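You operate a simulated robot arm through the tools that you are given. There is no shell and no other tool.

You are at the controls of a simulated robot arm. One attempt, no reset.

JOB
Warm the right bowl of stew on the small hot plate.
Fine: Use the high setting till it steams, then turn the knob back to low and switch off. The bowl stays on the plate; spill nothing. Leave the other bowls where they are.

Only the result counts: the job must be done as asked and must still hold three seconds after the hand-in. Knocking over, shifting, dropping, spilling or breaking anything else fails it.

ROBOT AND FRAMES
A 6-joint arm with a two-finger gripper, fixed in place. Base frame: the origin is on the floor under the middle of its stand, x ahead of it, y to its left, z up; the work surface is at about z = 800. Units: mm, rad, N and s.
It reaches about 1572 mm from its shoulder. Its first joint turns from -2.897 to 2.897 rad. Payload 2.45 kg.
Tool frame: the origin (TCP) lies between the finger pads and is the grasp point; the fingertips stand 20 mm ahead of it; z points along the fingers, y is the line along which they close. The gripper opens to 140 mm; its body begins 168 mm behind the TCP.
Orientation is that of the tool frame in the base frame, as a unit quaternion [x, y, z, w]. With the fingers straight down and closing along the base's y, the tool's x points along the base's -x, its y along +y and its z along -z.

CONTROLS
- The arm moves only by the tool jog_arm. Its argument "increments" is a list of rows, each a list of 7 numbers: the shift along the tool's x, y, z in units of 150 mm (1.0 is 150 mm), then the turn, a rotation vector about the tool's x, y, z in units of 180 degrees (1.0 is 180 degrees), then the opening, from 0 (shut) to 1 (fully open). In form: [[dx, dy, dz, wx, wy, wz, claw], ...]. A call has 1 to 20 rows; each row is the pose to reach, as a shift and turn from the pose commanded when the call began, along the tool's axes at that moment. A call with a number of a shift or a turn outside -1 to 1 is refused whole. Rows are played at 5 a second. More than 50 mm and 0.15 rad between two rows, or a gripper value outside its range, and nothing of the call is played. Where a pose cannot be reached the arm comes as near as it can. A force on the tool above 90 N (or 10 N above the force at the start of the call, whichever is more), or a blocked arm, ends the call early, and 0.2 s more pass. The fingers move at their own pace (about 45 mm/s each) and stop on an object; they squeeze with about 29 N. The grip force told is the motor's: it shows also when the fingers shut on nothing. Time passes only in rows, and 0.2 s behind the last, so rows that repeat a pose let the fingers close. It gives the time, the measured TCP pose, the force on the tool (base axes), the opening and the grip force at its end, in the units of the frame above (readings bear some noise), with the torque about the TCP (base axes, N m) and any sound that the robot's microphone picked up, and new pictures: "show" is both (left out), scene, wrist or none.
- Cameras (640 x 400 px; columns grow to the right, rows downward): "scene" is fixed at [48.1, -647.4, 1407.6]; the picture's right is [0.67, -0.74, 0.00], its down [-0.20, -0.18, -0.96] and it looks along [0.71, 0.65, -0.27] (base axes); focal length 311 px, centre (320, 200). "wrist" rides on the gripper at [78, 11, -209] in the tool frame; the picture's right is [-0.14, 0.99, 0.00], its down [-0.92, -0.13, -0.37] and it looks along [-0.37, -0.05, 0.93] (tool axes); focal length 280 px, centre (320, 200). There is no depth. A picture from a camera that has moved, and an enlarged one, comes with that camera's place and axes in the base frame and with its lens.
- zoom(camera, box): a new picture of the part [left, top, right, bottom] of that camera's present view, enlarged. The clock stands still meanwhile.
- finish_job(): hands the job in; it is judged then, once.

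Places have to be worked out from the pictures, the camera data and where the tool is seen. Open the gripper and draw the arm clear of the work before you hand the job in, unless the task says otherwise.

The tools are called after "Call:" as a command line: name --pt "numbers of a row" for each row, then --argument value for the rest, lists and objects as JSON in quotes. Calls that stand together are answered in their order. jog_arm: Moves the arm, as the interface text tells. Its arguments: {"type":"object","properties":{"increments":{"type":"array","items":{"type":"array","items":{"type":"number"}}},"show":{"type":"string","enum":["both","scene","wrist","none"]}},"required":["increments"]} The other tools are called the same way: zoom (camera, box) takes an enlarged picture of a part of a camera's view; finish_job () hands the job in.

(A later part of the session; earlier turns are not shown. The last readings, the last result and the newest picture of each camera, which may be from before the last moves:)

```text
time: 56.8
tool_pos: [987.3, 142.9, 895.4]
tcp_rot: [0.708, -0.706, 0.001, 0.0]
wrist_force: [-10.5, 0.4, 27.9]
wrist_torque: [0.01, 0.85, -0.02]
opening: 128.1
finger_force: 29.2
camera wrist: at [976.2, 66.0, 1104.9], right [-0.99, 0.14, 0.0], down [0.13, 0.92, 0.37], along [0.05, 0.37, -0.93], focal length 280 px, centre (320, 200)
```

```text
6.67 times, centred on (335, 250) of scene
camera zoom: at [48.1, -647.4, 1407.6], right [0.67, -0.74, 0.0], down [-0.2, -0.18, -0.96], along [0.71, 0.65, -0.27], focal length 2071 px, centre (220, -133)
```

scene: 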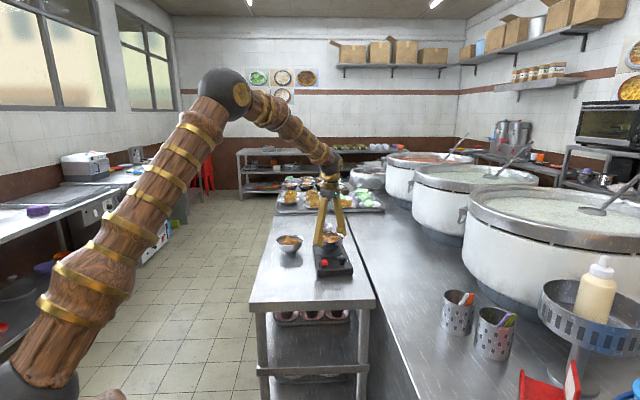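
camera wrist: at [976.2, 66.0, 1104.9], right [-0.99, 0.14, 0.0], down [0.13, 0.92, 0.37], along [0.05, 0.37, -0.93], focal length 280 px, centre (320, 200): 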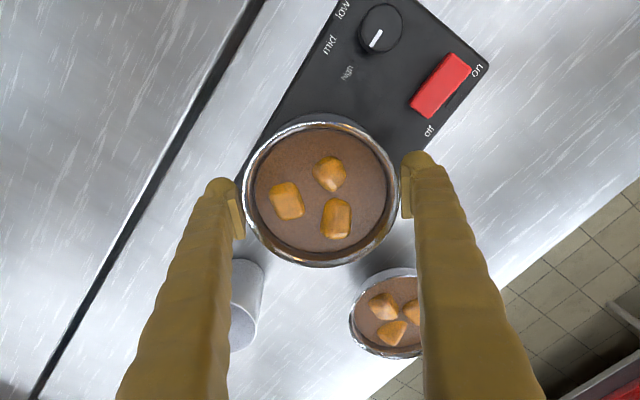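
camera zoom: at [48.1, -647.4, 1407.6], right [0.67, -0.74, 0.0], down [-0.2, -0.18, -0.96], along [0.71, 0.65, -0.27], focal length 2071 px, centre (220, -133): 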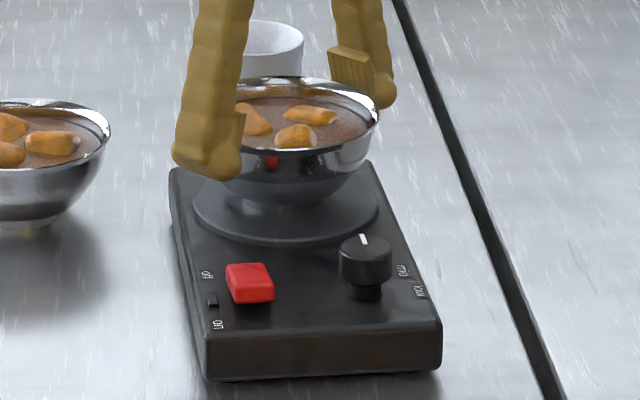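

The bowl has already made contact (28 N upward at TCP z≈895), so the burner top is near z≈844. I'll ease up about 1.3 mm to remove the pressing force before releasing.

Call:
jog_arm --pt "0 0 -0.004 0 0 0 0.7" --pt "0 0 -0.008 0 0 0 0.7" --pt "0 0 -0.008 0 0 0 0.7" --show "none"

```text
time: 57.6
tool_pos: [988.1, 144.0, 894.7]
tcp_rot: [0.708, -0.707, 0.001, 0.0]
wrist_force: [-7.5, 5.4, 20.7]
wrist_torque: [0.22, 0.21, 0.0]
opening: 128.2
finger_force: 28.5
```

Force fell to about 21 N; I'll ease up a little more in small steps.

Call:
jog_arm --pt "0 0 -0.004 0 0 0 0.7" --pt "0 0 -0.008 0 0 0 0.7" --pt "0 0 -0.008 0 0 0 0.7" --show "none"

```text
time: 58.4
tool_pos: [988.4, 144.4, 895.2]
tcp_rot: [-0.707, 0.707, 0.0, -0.001]
wrist_force: [-4.1, -0.1, 9.3]
wrist_torque: [-0.01, -0.04, -0.03]
opening: 128.4
finger_force: 28.6
```

Call:
jog_arm --pt "0 0 -0.003 0 0 0 0.7" --pt "0 0 -0.006 0 0 0 0.7" --pt "0 0 -0.006 0 0 0 0.7" --show "wrist"

```text
time: 59.2
tool_pos: [988.2, 144.9, 896.6]
tcp_rot: [0.707, -0.707, 0.001, -0.001]
wrist_force: [0.3, 0.1, -2.8]
wrist_torque: [0.02, 0.0, 0.02]
opening: 128.1
finger_force: 28.6
camera wrist: at [977.2, 66.7, 1105.8], right [-0.99, 0.14, 0.0], down [0.13, 0.92, 0.37], along [0.05, 0.36, -0.93], focal length 280 px, centre (320, 200)
```

wrist: 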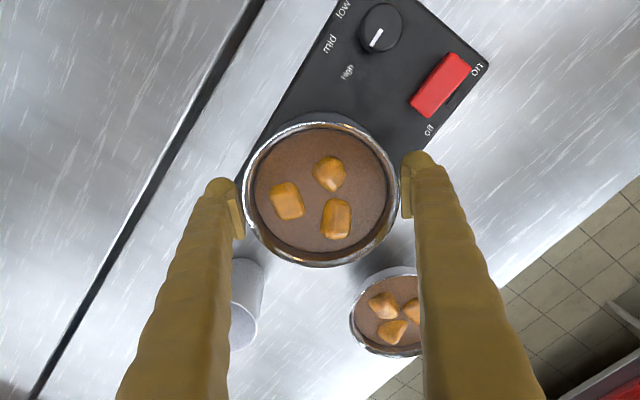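

Force now shows nearly the full bowl weight, so it is just at contact. I'll lower about 0.5 mm and open the fingers gradually.

Call:
jog_arm --pt "0 0 0.0035 0 0 0 0.7" --pt "0 0 0.0035 0 0 0 0.7" --pt "0 0 0.0035 0 0 0 0.93" --pt "0 0 0.0035 0 0 0 0.95" --pt "0 0 0.0035 0 0 0 0.97" --pt "0 0 0.0035 0 0 0 1" --pt "0 0 0.0035 0 0 0 1" --pt "0 0 0.0035 0 0 0 1" --show "both"

Call:
zoom --camera "scene" --box '[300, 220, 370, 280]'

Call:
zoom --camera "wrist" --box '[200, 80, 440, 280]'

```text
time: 61.0
tool_pos: [989.0, 145.6, 895.1]
tcp_rot: [0.708, -0.706, 0.0, 0.001]
wrist_force: [0.3, -0.1, -0.3]
wrist_torque: [0.02, -0.01, 0.0]
opening: 139.9
finger_force: 0.2
camera wrist: at [976.9, 66.9, 1105.6], right [-0.99, 0.14, 0.0], down [0.13, 0.92, 0.37], along [0.05, 0.36, -0.93], focal length 280 px, centre (320, 200)
```

scene: 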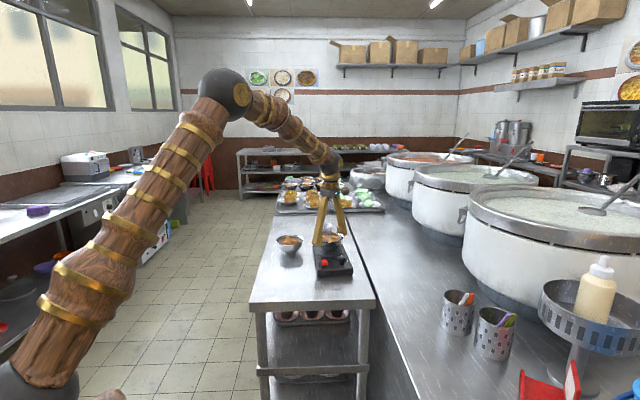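
wrist: 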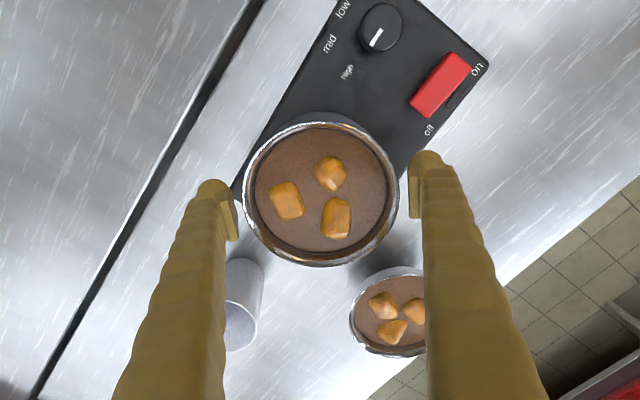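

```text
6.67 times, centred on (335, 250) of scene
camera zoom: at [48.1, -647.4, 1407.6], right [0.67, -0.74, 0.0], down [-0.2, -0.18, -0.96], along [0.71, 0.65, -0.27], focal length 2071 px, centre (220, -133)
```

zoom: 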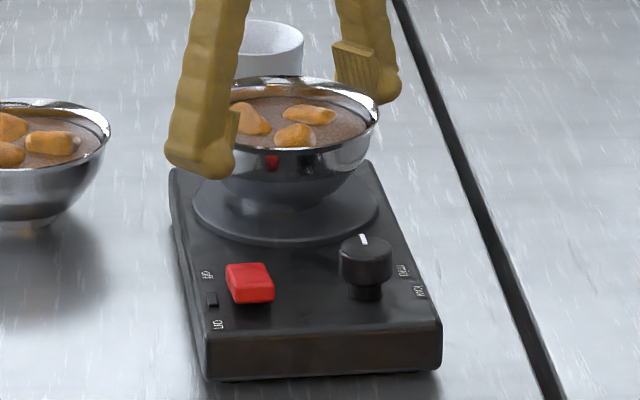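

```text
2.00 times, centred on (320, 180) of wrist
camera zoom: at [976.9, 66.9, 1105.6], right [-0.99, 0.14, 0.0], down [0.13, 0.92, 0.37], along [0.05, 0.36, -0.93], focal length 561 px, centre (320, 240)
```

zoom: 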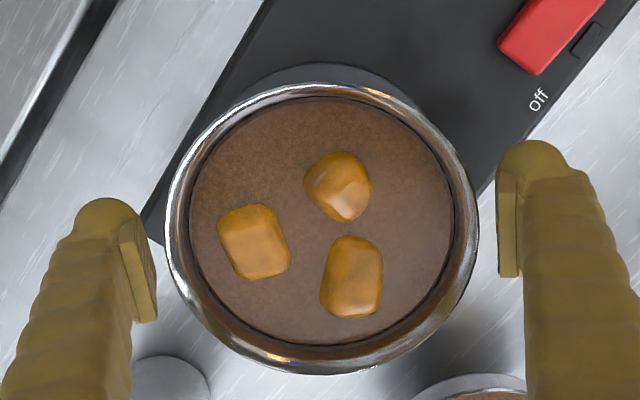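

The bowl sits level and centred on the burner and the fingers are clear of it. I'll rise straight up about 130 mm.

Call:
jog_arm --pt "0 0 -0.03 0 0 0 1" --pt "0 0 -0.1 0 0 0 1" --pt "0 0 -0.2 0 0 0 1" --pt "0 0 -0.35 0 0 0 1" --pt "0 0 -0.55 0 0 0 1" --pt "0 0 -0.75 0 0 0 1" --pt "0 0 -0.87 0 0 0 1" --pt "0 0 -0.87 0 0 0 1" --show "both"

Call:
zoom --camera "wrist" --box '[240, 20, 480, 220]'

Call:
zoom --camera "scene" --box '[300, 220, 370, 280]'

```text
time: 62.8
tool_pos: [986.1, 144.0, 1028.0]
tcp_rot: [0.708, -0.707, 0.0, 0.001]
wrist_force: [0.1, 0.1, -0.1]
wrist_torque: [-0.01, -0.04, -0.04]
opening: 140.0
finger_force: 0.0
camera wrist: at [975.0, 66.3, 1237.5], right [-0.99, 0.14, 0.0], down [0.13, 0.92, 0.37], along [0.05, 0.36, -0.93], focal length 280 px, centre (320, 200)
```

scene: 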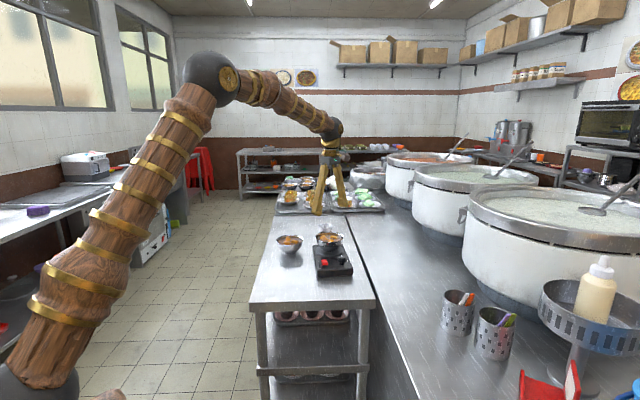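
wrist: 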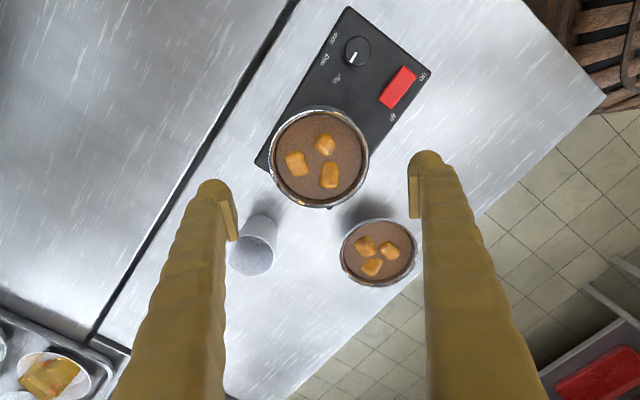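

```text
2.00 times, centred on (360, 120) of wrist
camera zoom: at [975.0, 66.3, 1237.5], right [-0.99, 0.14, 0.0], down [0.13, 0.92, 0.37], along [0.05, 0.36, -0.93], focal length 561 px, centre (240, 360)
```

zoom: 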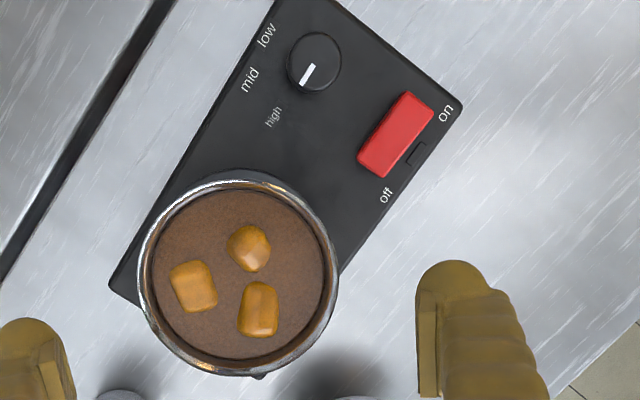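

```text
6.67 times, centred on (335, 250) of scene
camera zoom: at [48.1, -647.4, 1407.6], right [0.67, -0.74, 0.0], down [-0.2, -0.18, -0.96], along [0.71, 0.65, -0.27], focal length 2071 px, centre (220, -133)
```

zoom: 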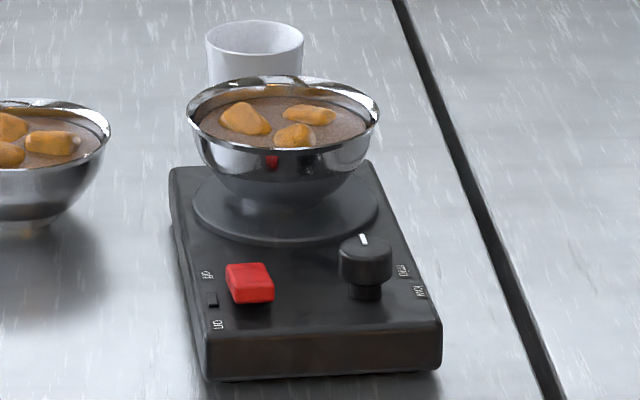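

The bowl is on the burner with the knob at high. The switch centre is about (875.5,80.5), its "on" end near (860,63) and "off" end near (892,99). I'll close the gripper, align it with the plate and move above the "on" end.

Call:
jog_arm --pt "0.058 0.106 0 0 0 0.029 0.8" --pt "0.116 0.212 0 0 0 0.058 0.6" --pt "0.173 0.318 0 0 0 0.087 0.4" --pt "0.231 0.424 0 0 0 0.116 0.2" --pt "0.289 0.529 0 0 0 0.145 0.1" --pt "0.347 0.635 0.1 0 0 0.174 0" --pt "0.404 0.741 0.25 0 0 0.203 0" --pt "0.462 0.847 0.4 0 0 0.2317 0" --pt "0.462 0.847 0.4 0 0 0.2317 0" --show "both"

Call:
zoom --camera "wrist" --box '[220, 80, 420, 240]'

Call:
zoom --camera "scene" --box '[290, 205, 370, 280]'

```text
time: 64.8
tool_pos: [862.6, 72.6, 964.9]
tcp_rot: [-0.41, 0.912, 0.0, 0.0]
wrist_force: [-0.8, -0.2, -0.1]
wrist_torque: [0.0, 0.0, 0.0]
opening: 0.0
finger_force: 24.0
camera wrist: at [802.4, 22.0, 1174.4], right [-0.65, 0.76, 0.0], down [0.71, 0.6, 0.37], along [0.28, 0.24, -0.93], focal length 280 px, centre (320, 200)
```

scene: 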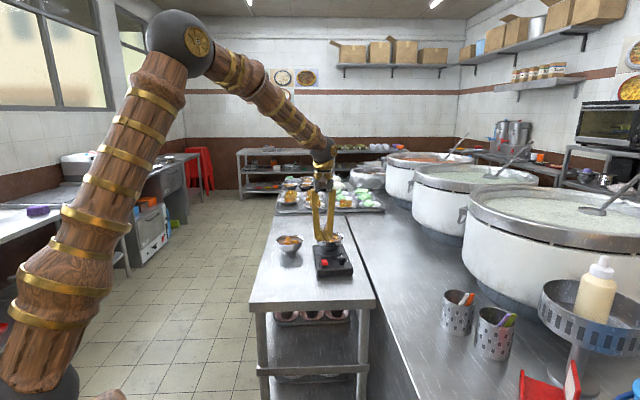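
wrist: 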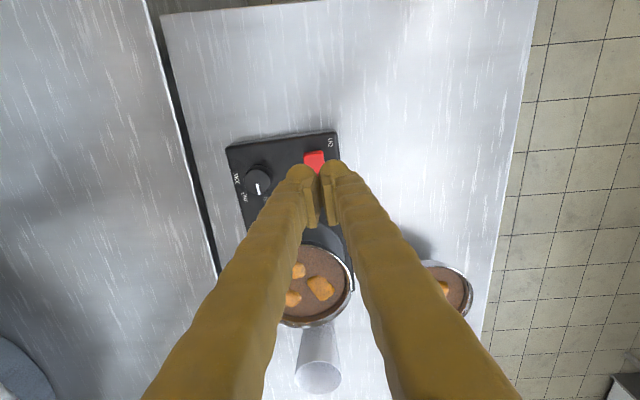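

```text
2.50 times, centred on (320, 160) of wrist
camera zoom: at [802.4, 22.0, 1174.4], right [-0.65, 0.76, 0.0], down [0.71, 0.6, 0.37], along [0.28, 0.24, -0.93], focal length 701 px, centre (320, 300)
```

zoom: 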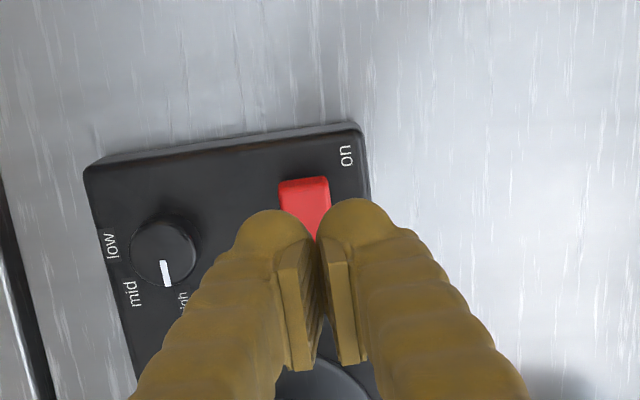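

```text
5.33 times, centred on (330, 242) of scene
camera zoom: at [48.1, -647.4, 1407.6], right [0.67, -0.74, 0.0], down [-0.2, -0.18, -0.96], along [0.71, 0.65, -0.27], focal length 1657 px, centre (267, -27)
```

zoom: 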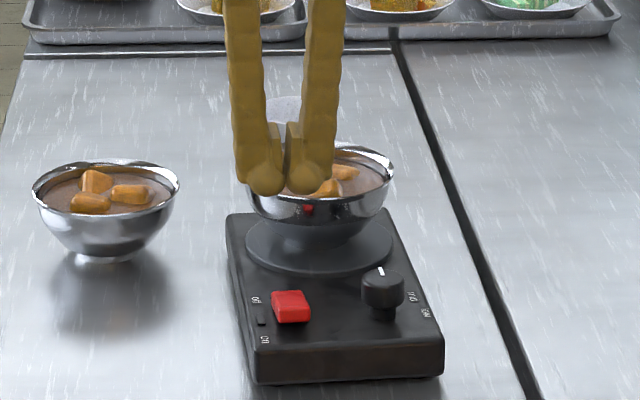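

The closed tips are wide (about 47 mm along tool x), so pressing one end of the rocker needs the closing axis along the switch's length and a single finger. I'll turn 90°, open to about 60 mm, and place the far finger above the "on" end.

Call:
jog_arm --pt "0.026 -0.004 0 0 0 0.0417 0.1" --pt "0.052 -0.007 0 0 0 0.0833 0.2" --pt "0.078 -0.011 0 0 0 0.125 0.3" --pt "0.104 -0.014 0 0 0 0.1667 0.43" --pt "0.13 -0.018 0 0 0 0.2083 0.43" --pt "0.157 -0.022 0 0 0 0.25 0.43" --pt "0.183 -0.025 0 0 0 0.2917 0.43" --pt "0.209 -0.029 0 0 0 0.3333 0.43" --pt "0.235 -0.032 0.1 0 0 0.375 0.43" --pt "0.261 -0.036 0.2 0 0 0.4167 0.43" --pt "0.287 -0.039 0.3 0 0 0.4583 0.43" --pt "0.313 -0.043 0.4 0 0 0.5 0.43" --pt "0.313 -0.043 0.4 0 0 0.5 0.43" --show "both"

Call:
zoom --camera "wrist" --box '[200, 80, 440, 260]'

Call:
zoom --camera "scene" --box '[290, 220, 360, 290]'

```text
time: 67.6
tool_pos: [834.6, 37.0, 905.7]
tcp_rot: [0.355, 0.935, 0.0, 0.0]
wrist_force: [-0.4, 1.0, 0.3]
wrist_torque: [0.01, 0.01, -0.02]
opening: 60.5
finger_force: 0.1
camera wrist: at [782.7, 97.3, 1115.3], right [0.76, 0.65, 0.0], down [0.6, -0.71, 0.37], along [0.24, -0.28, -0.93], focal length 280 px, centre (320, 200)
```

scene: 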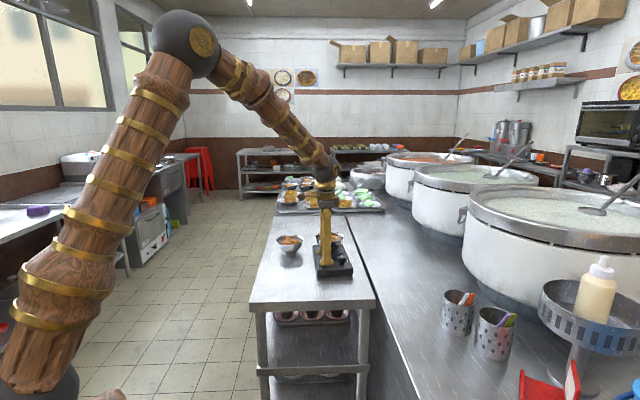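
wrist: 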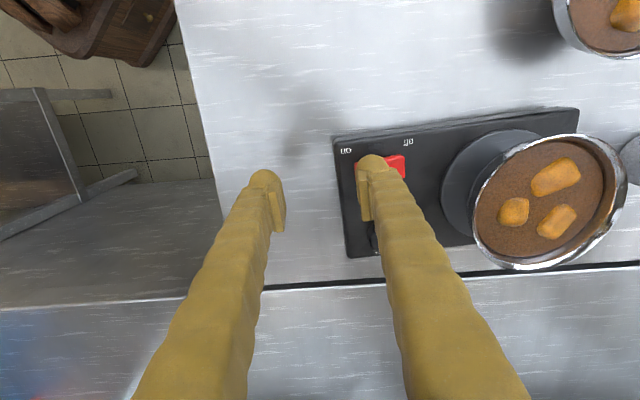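

```text
2.22 times, centred on (320, 170) of wrist
camera zoom: at [782.7, 97.3, 1115.3], right [0.76, 0.65, 0.0], down [0.6, -0.71, 0.37], along [0.24, -0.28, -0.93], focal length 623 px, centre (320, 267)
```

zoom: 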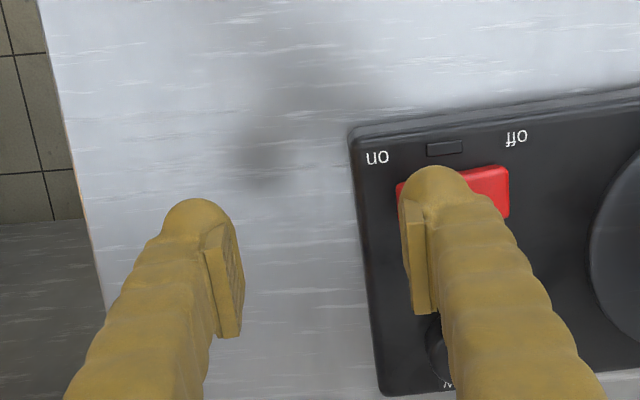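

```text
5.71 times, centred on (325, 255) of scene
camera zoom: at [48.1, -647.4, 1407.6], right [0.67, -0.74, 0.0], down [-0.2, -0.18, -0.96], along [0.71, 0.65, -0.27], focal length 1775 px, centre (291, -114)
```

zoom: 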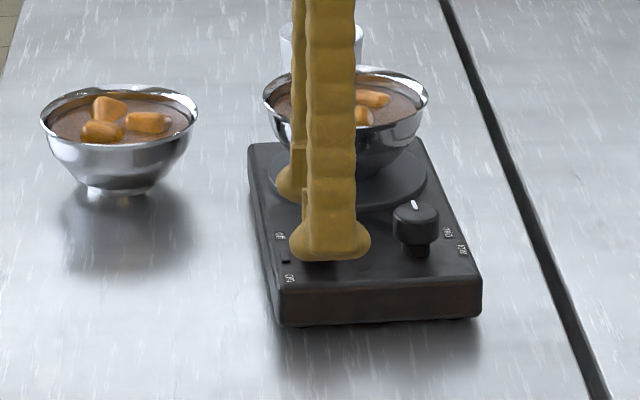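

The right-hand finger is above the "on" half of the rocker (about 13–16 mm from its centre). I'll shift 3 mm further toward "on" and lower to just above it.

Call:
jog_arm --pt "0 -0.01 0.07 0 0 0 0.43" --pt "0 -0.02 0.13 0 0 0 0.43" --pt "0 -0.02 0.17 0 0 0 0.43" --pt "0 -0.02 0.2 0 0 0 0.43" --pt "0 -0.02 0.2 0 0 0 0.43" --show "both"

Call:
zoom --camera "wrist" --box '[280, 100, 460, 240]'

Call:
zoom --camera "scene" --box '[300, 225, 360, 285]'

```text
time: 68.8
tool_pos: [833.0, 33.4, 876.0]
tcp_rot: [0.356, 0.934, 0.0, -0.001]
wrist_force: [0.5, 0.2, 1.0]
wrist_torque: [0.05, 0.0, -0.01]
opening: 60.5
finger_force: 0.1
camera wrist: at [782.0, 94.3, 1085.9], right [0.76, 0.65, 0.0], down [0.6, -0.71, 0.37], along [0.24, -0.28, -0.93], focal length 280 px, centre (320, 200)
```

scene: 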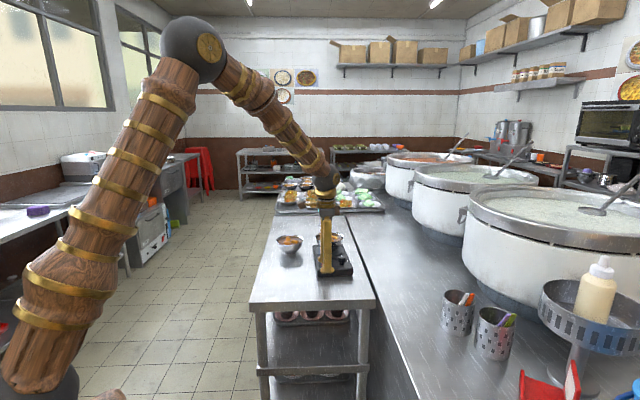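
wrist: 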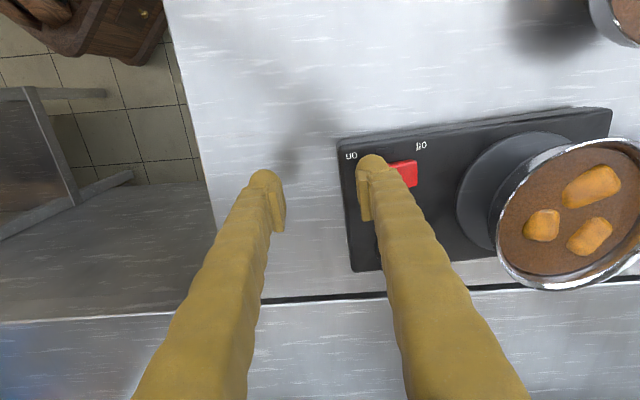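

```text
2.86 times, centred on (370, 170) of wrist
camera zoom: at [782.0, 94.3, 1085.9], right [0.76, 0.65, 0.0], down [0.6, -0.71, 0.37], along [0.24, -0.28, -0.93], focal length 801 px, centre (177, 286)
```

zoom: 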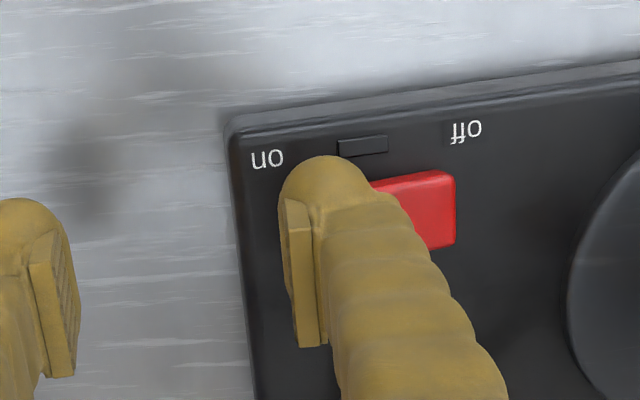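

```text
6.67 times, centred on (330, 255) of scene
camera zoom: at [48.1, -647.4, 1407.6], right [0.67, -0.74, 0.0], down [-0.2, -0.18, -0.96], along [0.71, 0.65, -0.27], focal length 2071 px, centre (253, -167)
```

zoom: 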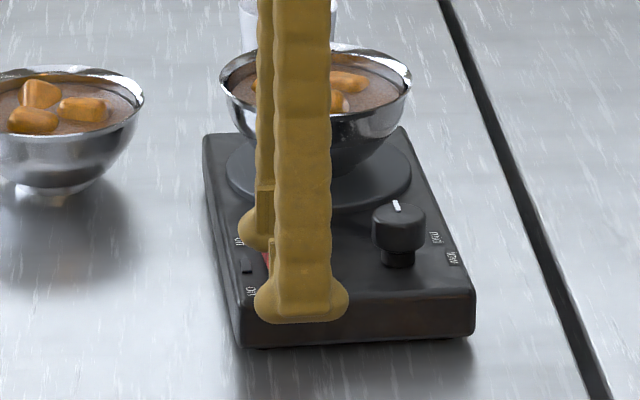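

The finger is over the outer part of the "on" side, with no contact yet. I'll lower in small steps while watching force, sound and the lamp.

Call:
jog_arm --pt "0 0 0.01 0 0 0 0.43" --pt "0 0 0.02 0 0 0 0.43" --pt "0 0 0.03 0 0 0 0.43" --pt "0 0 0.04 0 0 0 0.43" --show "wrist"

```text
time: 69.8
tool_pos: [831.9, 33.6, 869.4]
tcp_rot: [0.355, 0.935, 0.0, -0.001]
wrist_force: [-0.5, -0.7, 0.2]
wrist_torque: [-0.02, 0.0, -0.02]
opening: 60.0
finger_force: 0.0
camera wrist: at [780.9, 94.7, 1080.0], right [0.76, 0.65, 0.0], down [0.6, -0.71, 0.37], along [0.24, -0.28, -0.93], focal length 280 px, centre (320, 200)
```

wrist: 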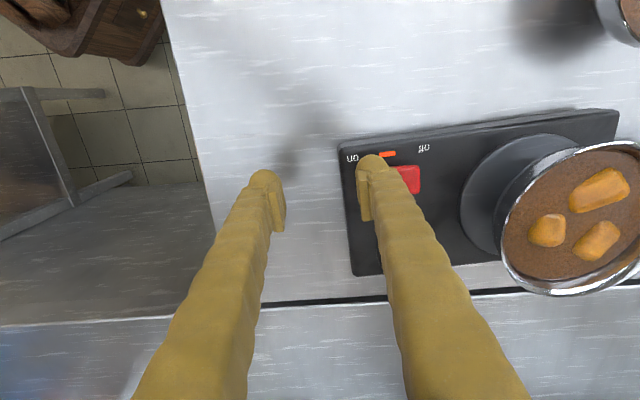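

The indicator lamp has lit orange, so the switch is on. I'll lift the finger off and check that it stays lit.

Call:
jog_arm --pt "0 0 -0.05 0 0 0 0.43" --pt "0 0 -0.15 0 0 0 0.43" --pt "0 0 -0.3 0 0 0 0.43" --pt "0 0 -0.5 0 0 0 0.43" --pt "0 0 -0.7 0 0 0 0.43" --pt "0 0 -0.7 0 0 0 0.43" --show "both"

Call:
zoom --camera "wrist" --box '[320, 80, 500, 220]'

Call:
zoom --camera "scene" --box '[300, 220, 370, 285]'

```text
time: 71.2
tool_pos: [833.4, 37.2, 976.5]
tcp_rot: [0.356, 0.934, 0.0, 0.0]
wrist_force: [-0.8, 1.2, 0.1]
wrist_torque: [0.02, -0.01, -0.02]
opening: 60.0
finger_force: 0.1
camera wrist: at [781.6, 95.6, 1186.6], right [0.76, 0.65, 0.0], down [0.6, -0.71, 0.37], along [0.24, -0.28, -0.93], focal length 280 px, centre (320, 200)
```

scene: 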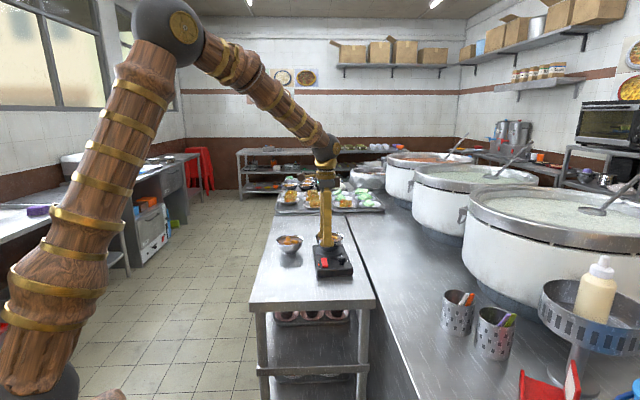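
wrist: 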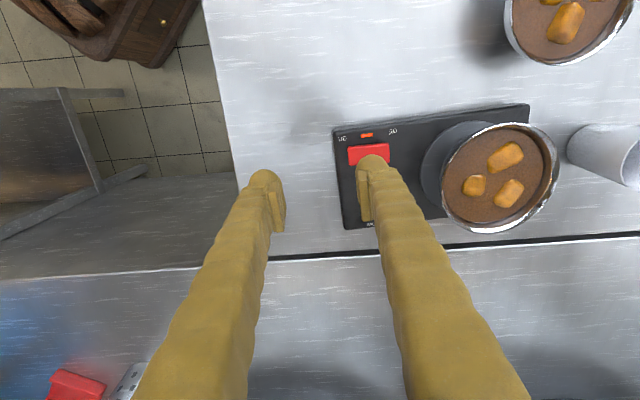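

```text
2.86 times, centred on (410, 150) of wrist
camera zoom: at [781.6, 95.6, 1186.6], right [0.76, 0.65, 0.0], down [0.6, -0.71, 0.37], along [0.24, -0.28, -0.93], focal length 801 px, centre (63, 343)
```

zoom: 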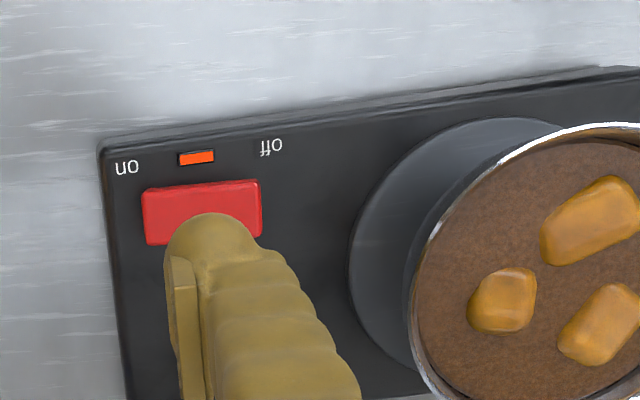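

```text
6.15 times, centred on (335, 252) of scene
camera zoom: at [48.1, -647.4, 1407.6], right [0.67, -0.74, 0.0], down [-0.2, -0.18, -0.96], along [0.71, 0.65, -0.27], focal length 1912 px, centre (228, -123)
```

zoom: 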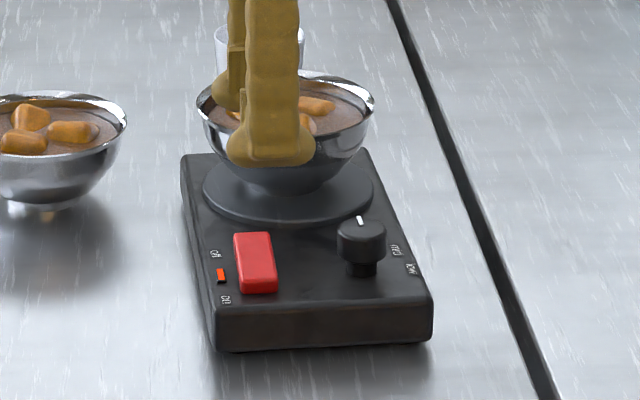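

The lamp is lit and the rocker has flipped to "on" (t≈70 s). While it heats, I'll move above the knob and turn the gripper to 196°, so a 90° clockwise turn stays clear of the bowl.

Call:
jog_arm --pt "-0.0249 0.0214 0 0 0 -0.0432 0.43" --pt "-0.0499 0.0428 0 0 0 -0.0863 0.4" --pt "-0.0748 0.0643 0 0 0 -0.1295 0.38" --pt "-0.0998 0.0857 0 0 0 -0.1726 0.38" --pt "-0.1247 0.1071 0 0 0 -0.2158 0.38" --pt "-0.1497 0.1285 0 0 0 -0.2589 0.38" --pt "-0.1746 0.1499 0 0 0 -0.3021 0.38" --pt "-0.1996 0.1714 0 0 0 -0.3453 0.38" --pt "-0.2245 0.1928 0 0 0 -0.3884 0.38" --pt "-0.2495 0.2142 0 0 0 -0.4316 0.38" --pt "-0.2744 0.2356 0 0 0 -0.4747 0.38" --pt "-0.2994 0.2571 0 0 0 -0.5179 0.38" --pt "-0.3243 0.2785 0 0 0 -0.5611 0.38" --pt "-0.3493 0.2999 0 0 0 -0.6042 0.38" --pt "-0.3742 0.3213 0 0 0 -0.6474 0.38" --pt "-0.3992 0.3427 0 0 0 -0.6905 0.38" --pt "-0.4241 0.3642 0 0 0 -0.7337 0.38" --pt "-0.4491 0.3856 0 0 0 -0.7768 0.38" --pt "-0.474 0.407 0 0 0 -0.82 0.38" --pt "-0.474 0.407 0 0 0 -0.82 0.38" --show "both"

Call:
zoom --camera "wrist" --box '[240, 100, 400, 220]'

Call:
zoom --camera "scene" --box '[290, 190, 370, 285]'

```text
time: 75.4
tool_pos: [926.6, 31.0, 974.2]
tcp_rot: [0.798, -0.602, -0.001, 0.0]
wrist_force: [0.2, 0.8, 0.2]
wrist_torque: [-0.01, -0.01, -0.02]
opening: 53.1
finger_force: 0.1
camera wrist: at [937.1, -46.3, 1185.1], right [-0.99, -0.14, 0.0], down [-0.13, 0.92, 0.37], along [-0.05, 0.36, -0.93], focal length 280 px, centre (320, 200)
```

scene: 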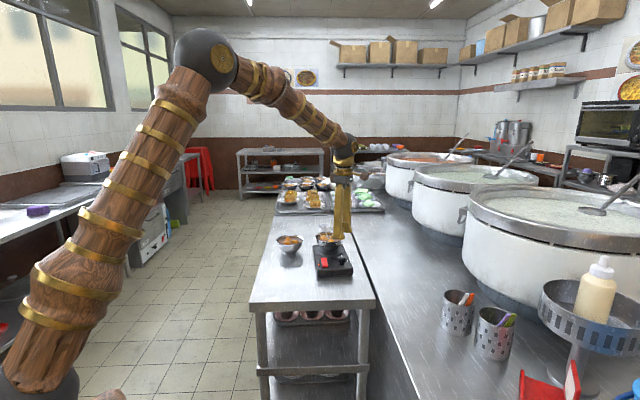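
wrist: 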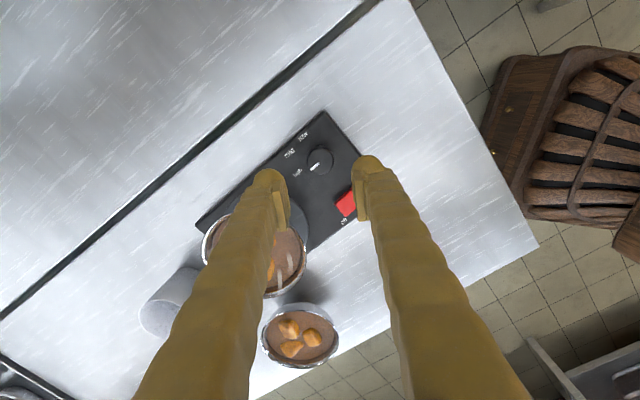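

```text
3.33 times, centred on (320, 160) of wrist
camera zoom: at [937.1, -46.3, 1185.1], right [-0.99, -0.14, 0.0], down [-0.13, 0.92, 0.37], along [-0.05, 0.36, -0.93], focal length 935 px, centre (320, 333)
```

zoom: 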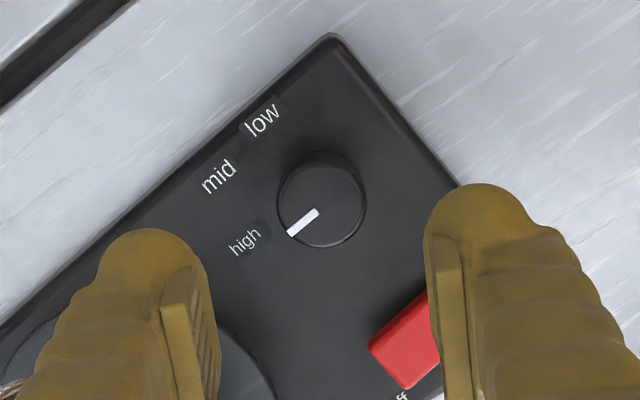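

```text
4.21 times, centred on (330, 238) of scene
camera zoom: at [48.1, -647.4, 1407.6], right [0.67, -0.74, 0.0], down [-0.2, -0.18, -0.96], along [0.71, 0.65, -0.27], focal length 1308 px, centre (278, 42)
```

zoom: 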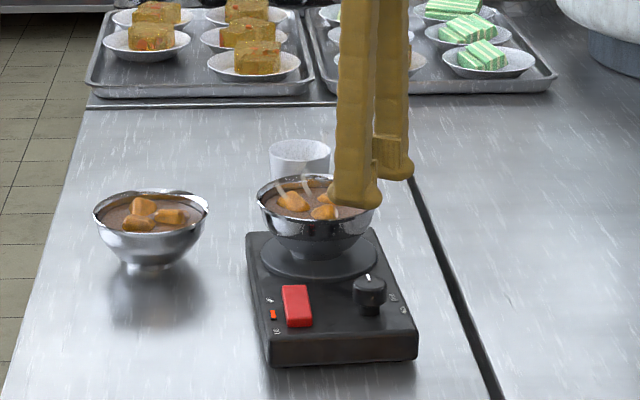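

There look to be pale wisps over the bowl already; I'll enlarge to confirm steam.

Call:
zoom --camera "scene" --box '[310, 215, 350, 255]'

Call:
zoom --camera "wrist" --box '[190, 200, 330, 310]'

```text
10.00 times, centred on (330, 235) of scene
camera zoom: at [48.1, -647.4, 1407.6], right [0.67, -0.74, 0.0], down [-0.2, -0.18, -0.96], along [0.71, 0.65, -0.27], focal length 3106 px, centre (220, -150)
```

zoom: 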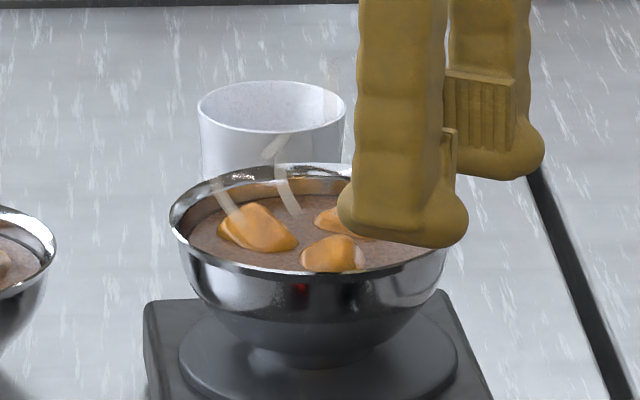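

```text
3.64 times, centred on (260, 255) of wrist
camera zoom: at [937.1, -46.3, 1185.1], right [-0.99, -0.14, 0.0], down [-0.13, 0.92, 0.37], along [-0.05, 0.36, -0.93], focal length 1020 px, centre (538, 0)
```

zoom: 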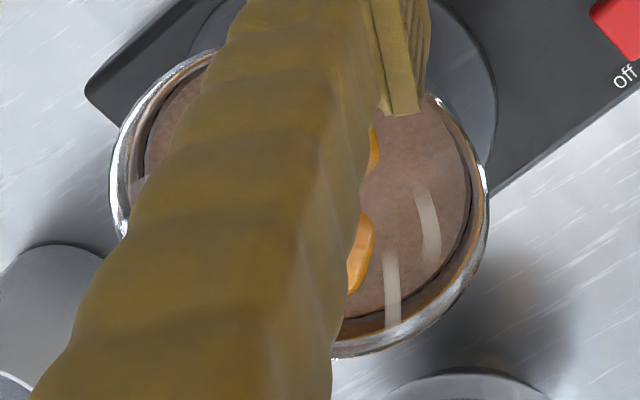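

Steam wisps are clearly rising from the stew, so it's time to turn back to low. I'll descend onto the knob and grip it.

Call:
jog_arm --pt "-0.013 0.003 0.18 0 0 0 0.38" --pt "-0.013 0.003 0.38 0 0 0 0.38" --pt "-0.013 0.003 0.55 0 0 0 0.38" --pt "-0.013 0.003 0.68 0 0 0 0.38" --pt "-0.013 0.003 0.75 0 0 0 0.38" --pt "-0.013 0.003 0.783 0 0 0 0.38" --pt "-0.013 0.003 0.783 0 0 0 0.38" --pt "-0.013 0.003 0.783 0 0 0 0.25" --pt "-0.013 0.003 0.783 0 0 0 0.1" --pt "-0.013 0.003 0.783 0 0 0 0.1" --pt "-0.013 0.003 0.783 0 0 0 0.1" --show "both"

Call:
zoom --camera "wrist" --box '[240, 110, 400, 230]'

Call:
zoom --camera "scene" --box '[300, 210, 370, 285]'

```text
time: 77.8
tool_pos: [926.9, 34.7, 856.0]
tcp_rot: [0.798, -0.603, -0.001, 0.0]
wrist_force: [-2.0, -3.7, 0.1]
wrist_torque: [-0.26, 0.19, 0.02]
opening: 28.6
finger_force: 28.3
camera wrist: at [936.8, -44.1, 1067.0], right [-0.99, -0.14, 0.0], down [-0.13, 0.92, 0.37], along [-0.05, 0.36, -0.93], focal length 280 px, centre (320, 200)
```

scene: 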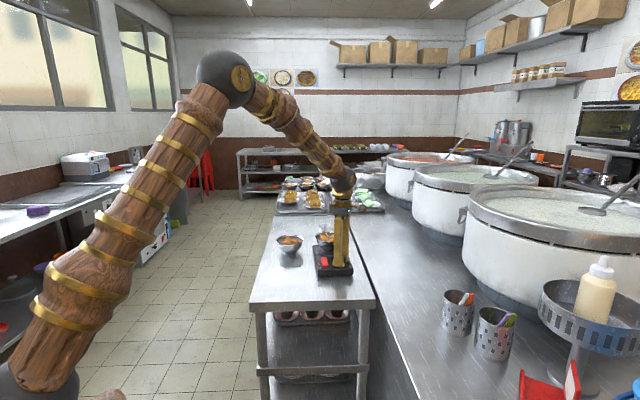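
wrist: 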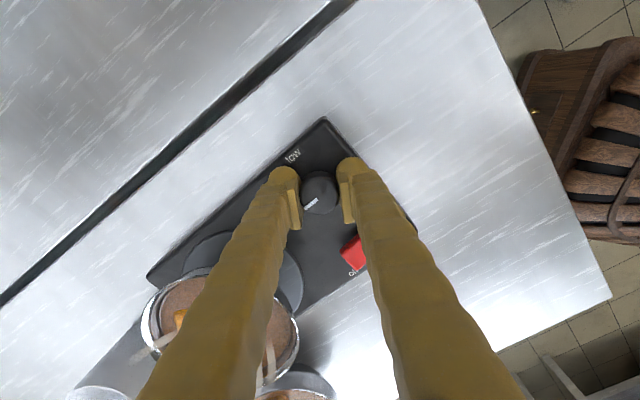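

```text
3.33 times, centred on (320, 170) of wrist
camera zoom: at [936.8, -44.1, 1067.0], right [-0.99, -0.14, 0.0], down [-0.13, 0.92, 0.37], along [-0.05, 0.36, -0.93], focal length 935 px, centre (320, 300)
```

zoom: 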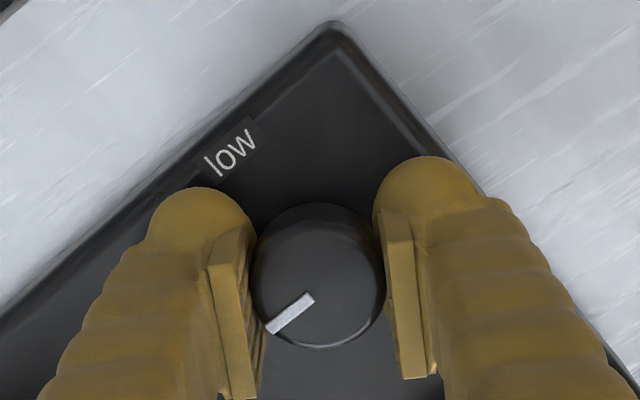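

```text
5.33 times, centred on (335, 248) of scene
camera zoom: at [48.1, -647.4, 1407.6], right [0.67, -0.74, 0.0], down [-0.2, -0.18, -0.96], along [0.71, 0.65, -0.27], focal length 1657 px, centre (240, -53)
```

zoom: 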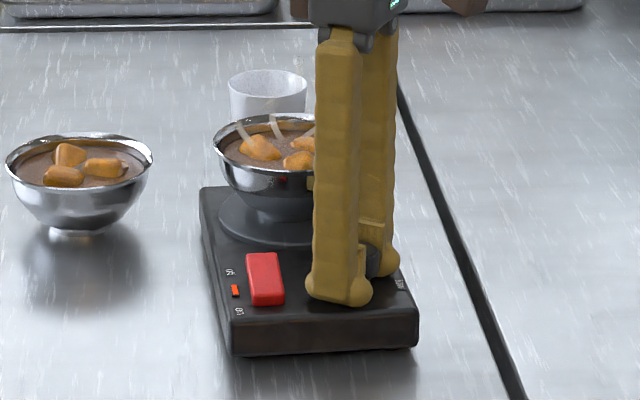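

Gripped with no vertical load. I'll turn clockwise slowly by 45° first and check that the plate and bowl stay put.

Call:
jog_arm --pt "0 0 0 0 0 0.0125 0.1" --pt "0 0 0 0 0 0.025 0.1" --pt "0 0 0 0 0 0.0375 0.1" --pt "0 0 0 0 0 0.05 0.1" --pt "0 0 0 0 0 0.0625 0.1" --pt "0 0 0 0 0 0.075 0.1" --pt "0 0 0 0 0 0.0875 0.1" --pt "0 0 0 0 0 0.1 0.1" --pt "0 0 0 0 0 0.1125 0.1" --pt "0 0 0 0 0 0.125 0.1" --pt "0 0 0 0 0 0.1375 0.1" --pt "0 0 0 0 0 0.15 0.1" --pt "0 0 0 0 0 0.1625 0.1" --pt "0 0 0 0 0 0.175 0.1" --pt "0 0 0 0 0 0.1875 0.1" --pt "0 0 0 0 0 0.2 0.1" --pt "0 0 0 0 0 0.2125 0.1" --pt "0 0 0 0 0 0.225 0.1" --pt "0 0 0 0 0 0.2375 0.1" --pt "0 0 0 0 0 0.25 0.1" --show "both"

Call:
zoom --camera "scene" --box '[300, 210, 370, 285]'

Call:
zoom --camera "wrist" --box '[240, 110, 400, 230]'

```text
time: 82.0
tool_pos: [926.6, 33.3, 858.1]
tcp_rot: [-0.507, 0.862, 0.0, -0.001]
wrist_force: [0.0, 1.7, 0.4]
wrist_torque: [0.26, -0.07, 0.11]
opening: 28.3
finger_force: 29.0
camera wrist: at [878.2, -30.1, 1067.9], right [-0.8, 0.6, 0.0], down [0.56, 0.74, 0.37], along [0.22, 0.29, -0.93], focal length 280 px, centre (320, 200)
```

scene: 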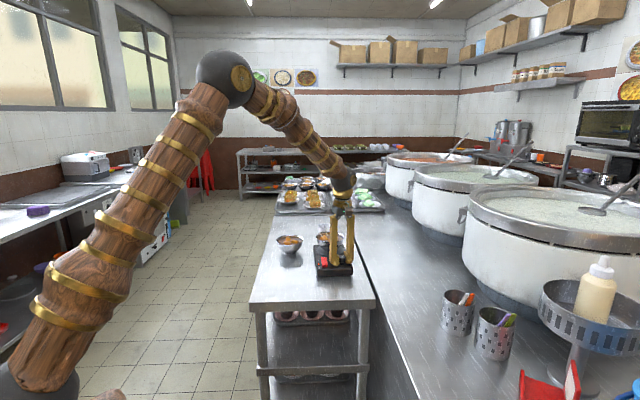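
wrist: 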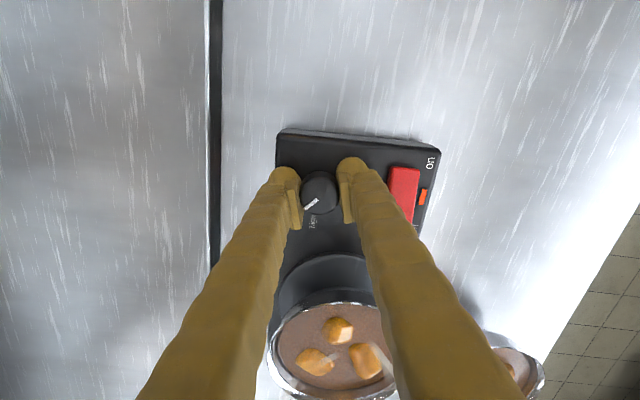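

```text
5.33 times, centred on (335, 248) of scene
camera zoom: at [48.1, -647.4, 1407.6], right [0.67, -0.74, 0.0], down [-0.2, -0.18, -0.96], along [0.71, 0.65, -0.27], focal length 1657 px, centre (240, -53)
```

zoom: 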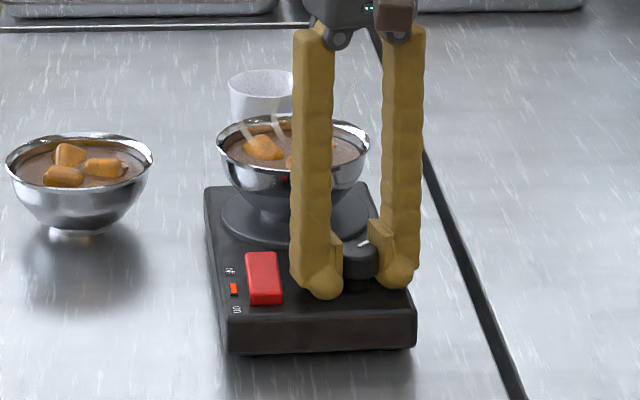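

```text
3.33 times, centred on (320, 170) of wrist
camera zoom: at [878.2, -30.1, 1067.9], right [-0.8, 0.6, 0.0], down [0.56, 0.74, 0.37], along [0.22, 0.29, -0.93], focal length 935 px, centre (320, 300)
```

zoom: 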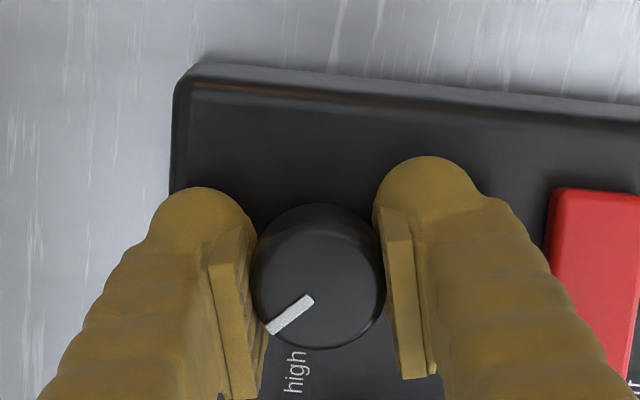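

The plate only drifted 1–2° (toward its original heading) and the bowl stays put, still steaming. I'll continue the other 45°.

Call:
jog_arm --pt "0 0 0 0 0 0.0125 0.1" --pt "0 0 0 0 0 0.025 0.1" --pt "0 0 0 0 0 0.0375 0.1" --pt "0 0 0 0 0 0.05 0.1" --pt "0 0 0 0 0 0.0625 0.1" --pt "0 0 0 0 0 0.075 0.1" --pt "0 0 0 0 0 0.0875 0.1" --pt "0 0 0 0 0 0.1 0.1" --pt "0 0 0 0 0 0.1125 0.1" --pt "0 0 0 0 0 0.125 0.1" --pt "0 0 0 0 0 0.1375 0.1" --pt "0 0 0 0 0 0.15 0.1" --pt "0 0 0 0 0 0.1625 0.1" --pt "0 0 0 0 0 0.175 0.1" --pt "0 0 0 0 0 0.1875 0.1" --pt "0 0 0 0 0 0.2 0.1" --pt "0 0 0 0 0 0.2125 0.1" --pt "0 0 0 0 0 0.225 0.1" --pt "0 0 0 0 0 0.2375 0.1" --pt "0 0 0 0 0 0.25 0.1" --show "both"

Call:
zoom --camera "scene" --box '[300, 210, 370, 285]'

Call:
zoom --camera "wrist" --box '[240, 110, 400, 230]'

```text
time: 86.2
tool_pos: [926.9, 33.8, 858.5]
tcp_rot: [-0.138, 0.99, 0.001, 0.001]
wrist_force: [-3.8, -3.8, 0.2]
wrist_torque: [-0.21, -0.26, 0.17]
opening: 28.5
finger_force: 28.3
camera wrist: at [848.2, 23.4, 1068.1], right [-0.14, 0.99, 0.0], down [0.92, 0.13, 0.37], along [0.36, 0.05, -0.93], focal length 280 px, centre (320, 200)
```

scene: 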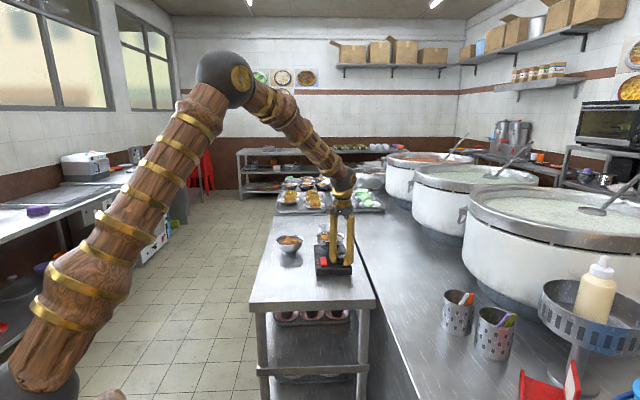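
wrist: 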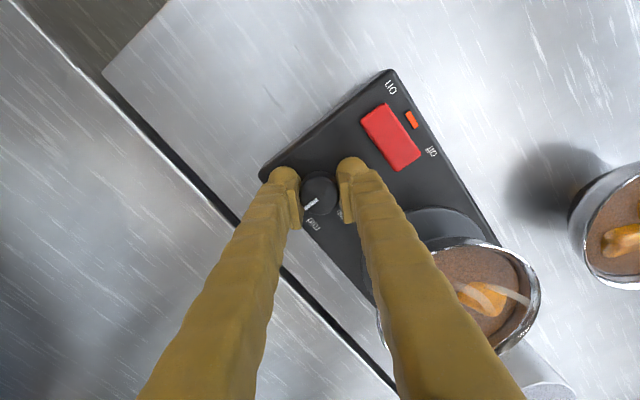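

```text
5.33 times, centred on (335, 248) of scene
camera zoom: at [48.1, -647.4, 1407.6], right [0.67, -0.74, 0.0], down [-0.2, -0.18, -0.96], along [0.71, 0.65, -0.27], focal length 1657 px, centre (240, -53)
```

zoom: 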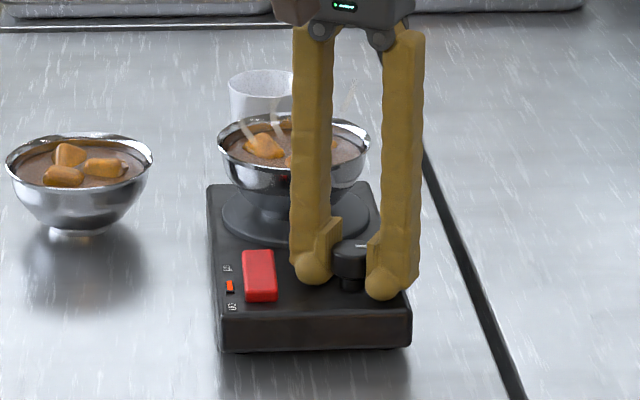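

```text
3.33 times, centred on (320, 170) of wrist
camera zoom: at [848.2, 23.4, 1068.1], right [-0.14, 0.99, 0.0], down [0.92, 0.13, 0.37], along [0.36, 0.05, -0.93], focal length 935 px, centre (320, 300)
```

zoom: 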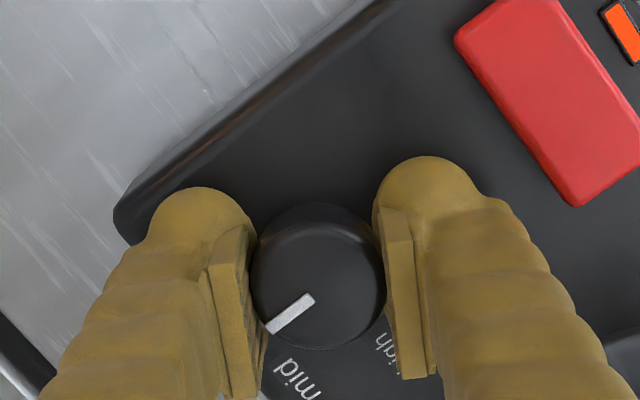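

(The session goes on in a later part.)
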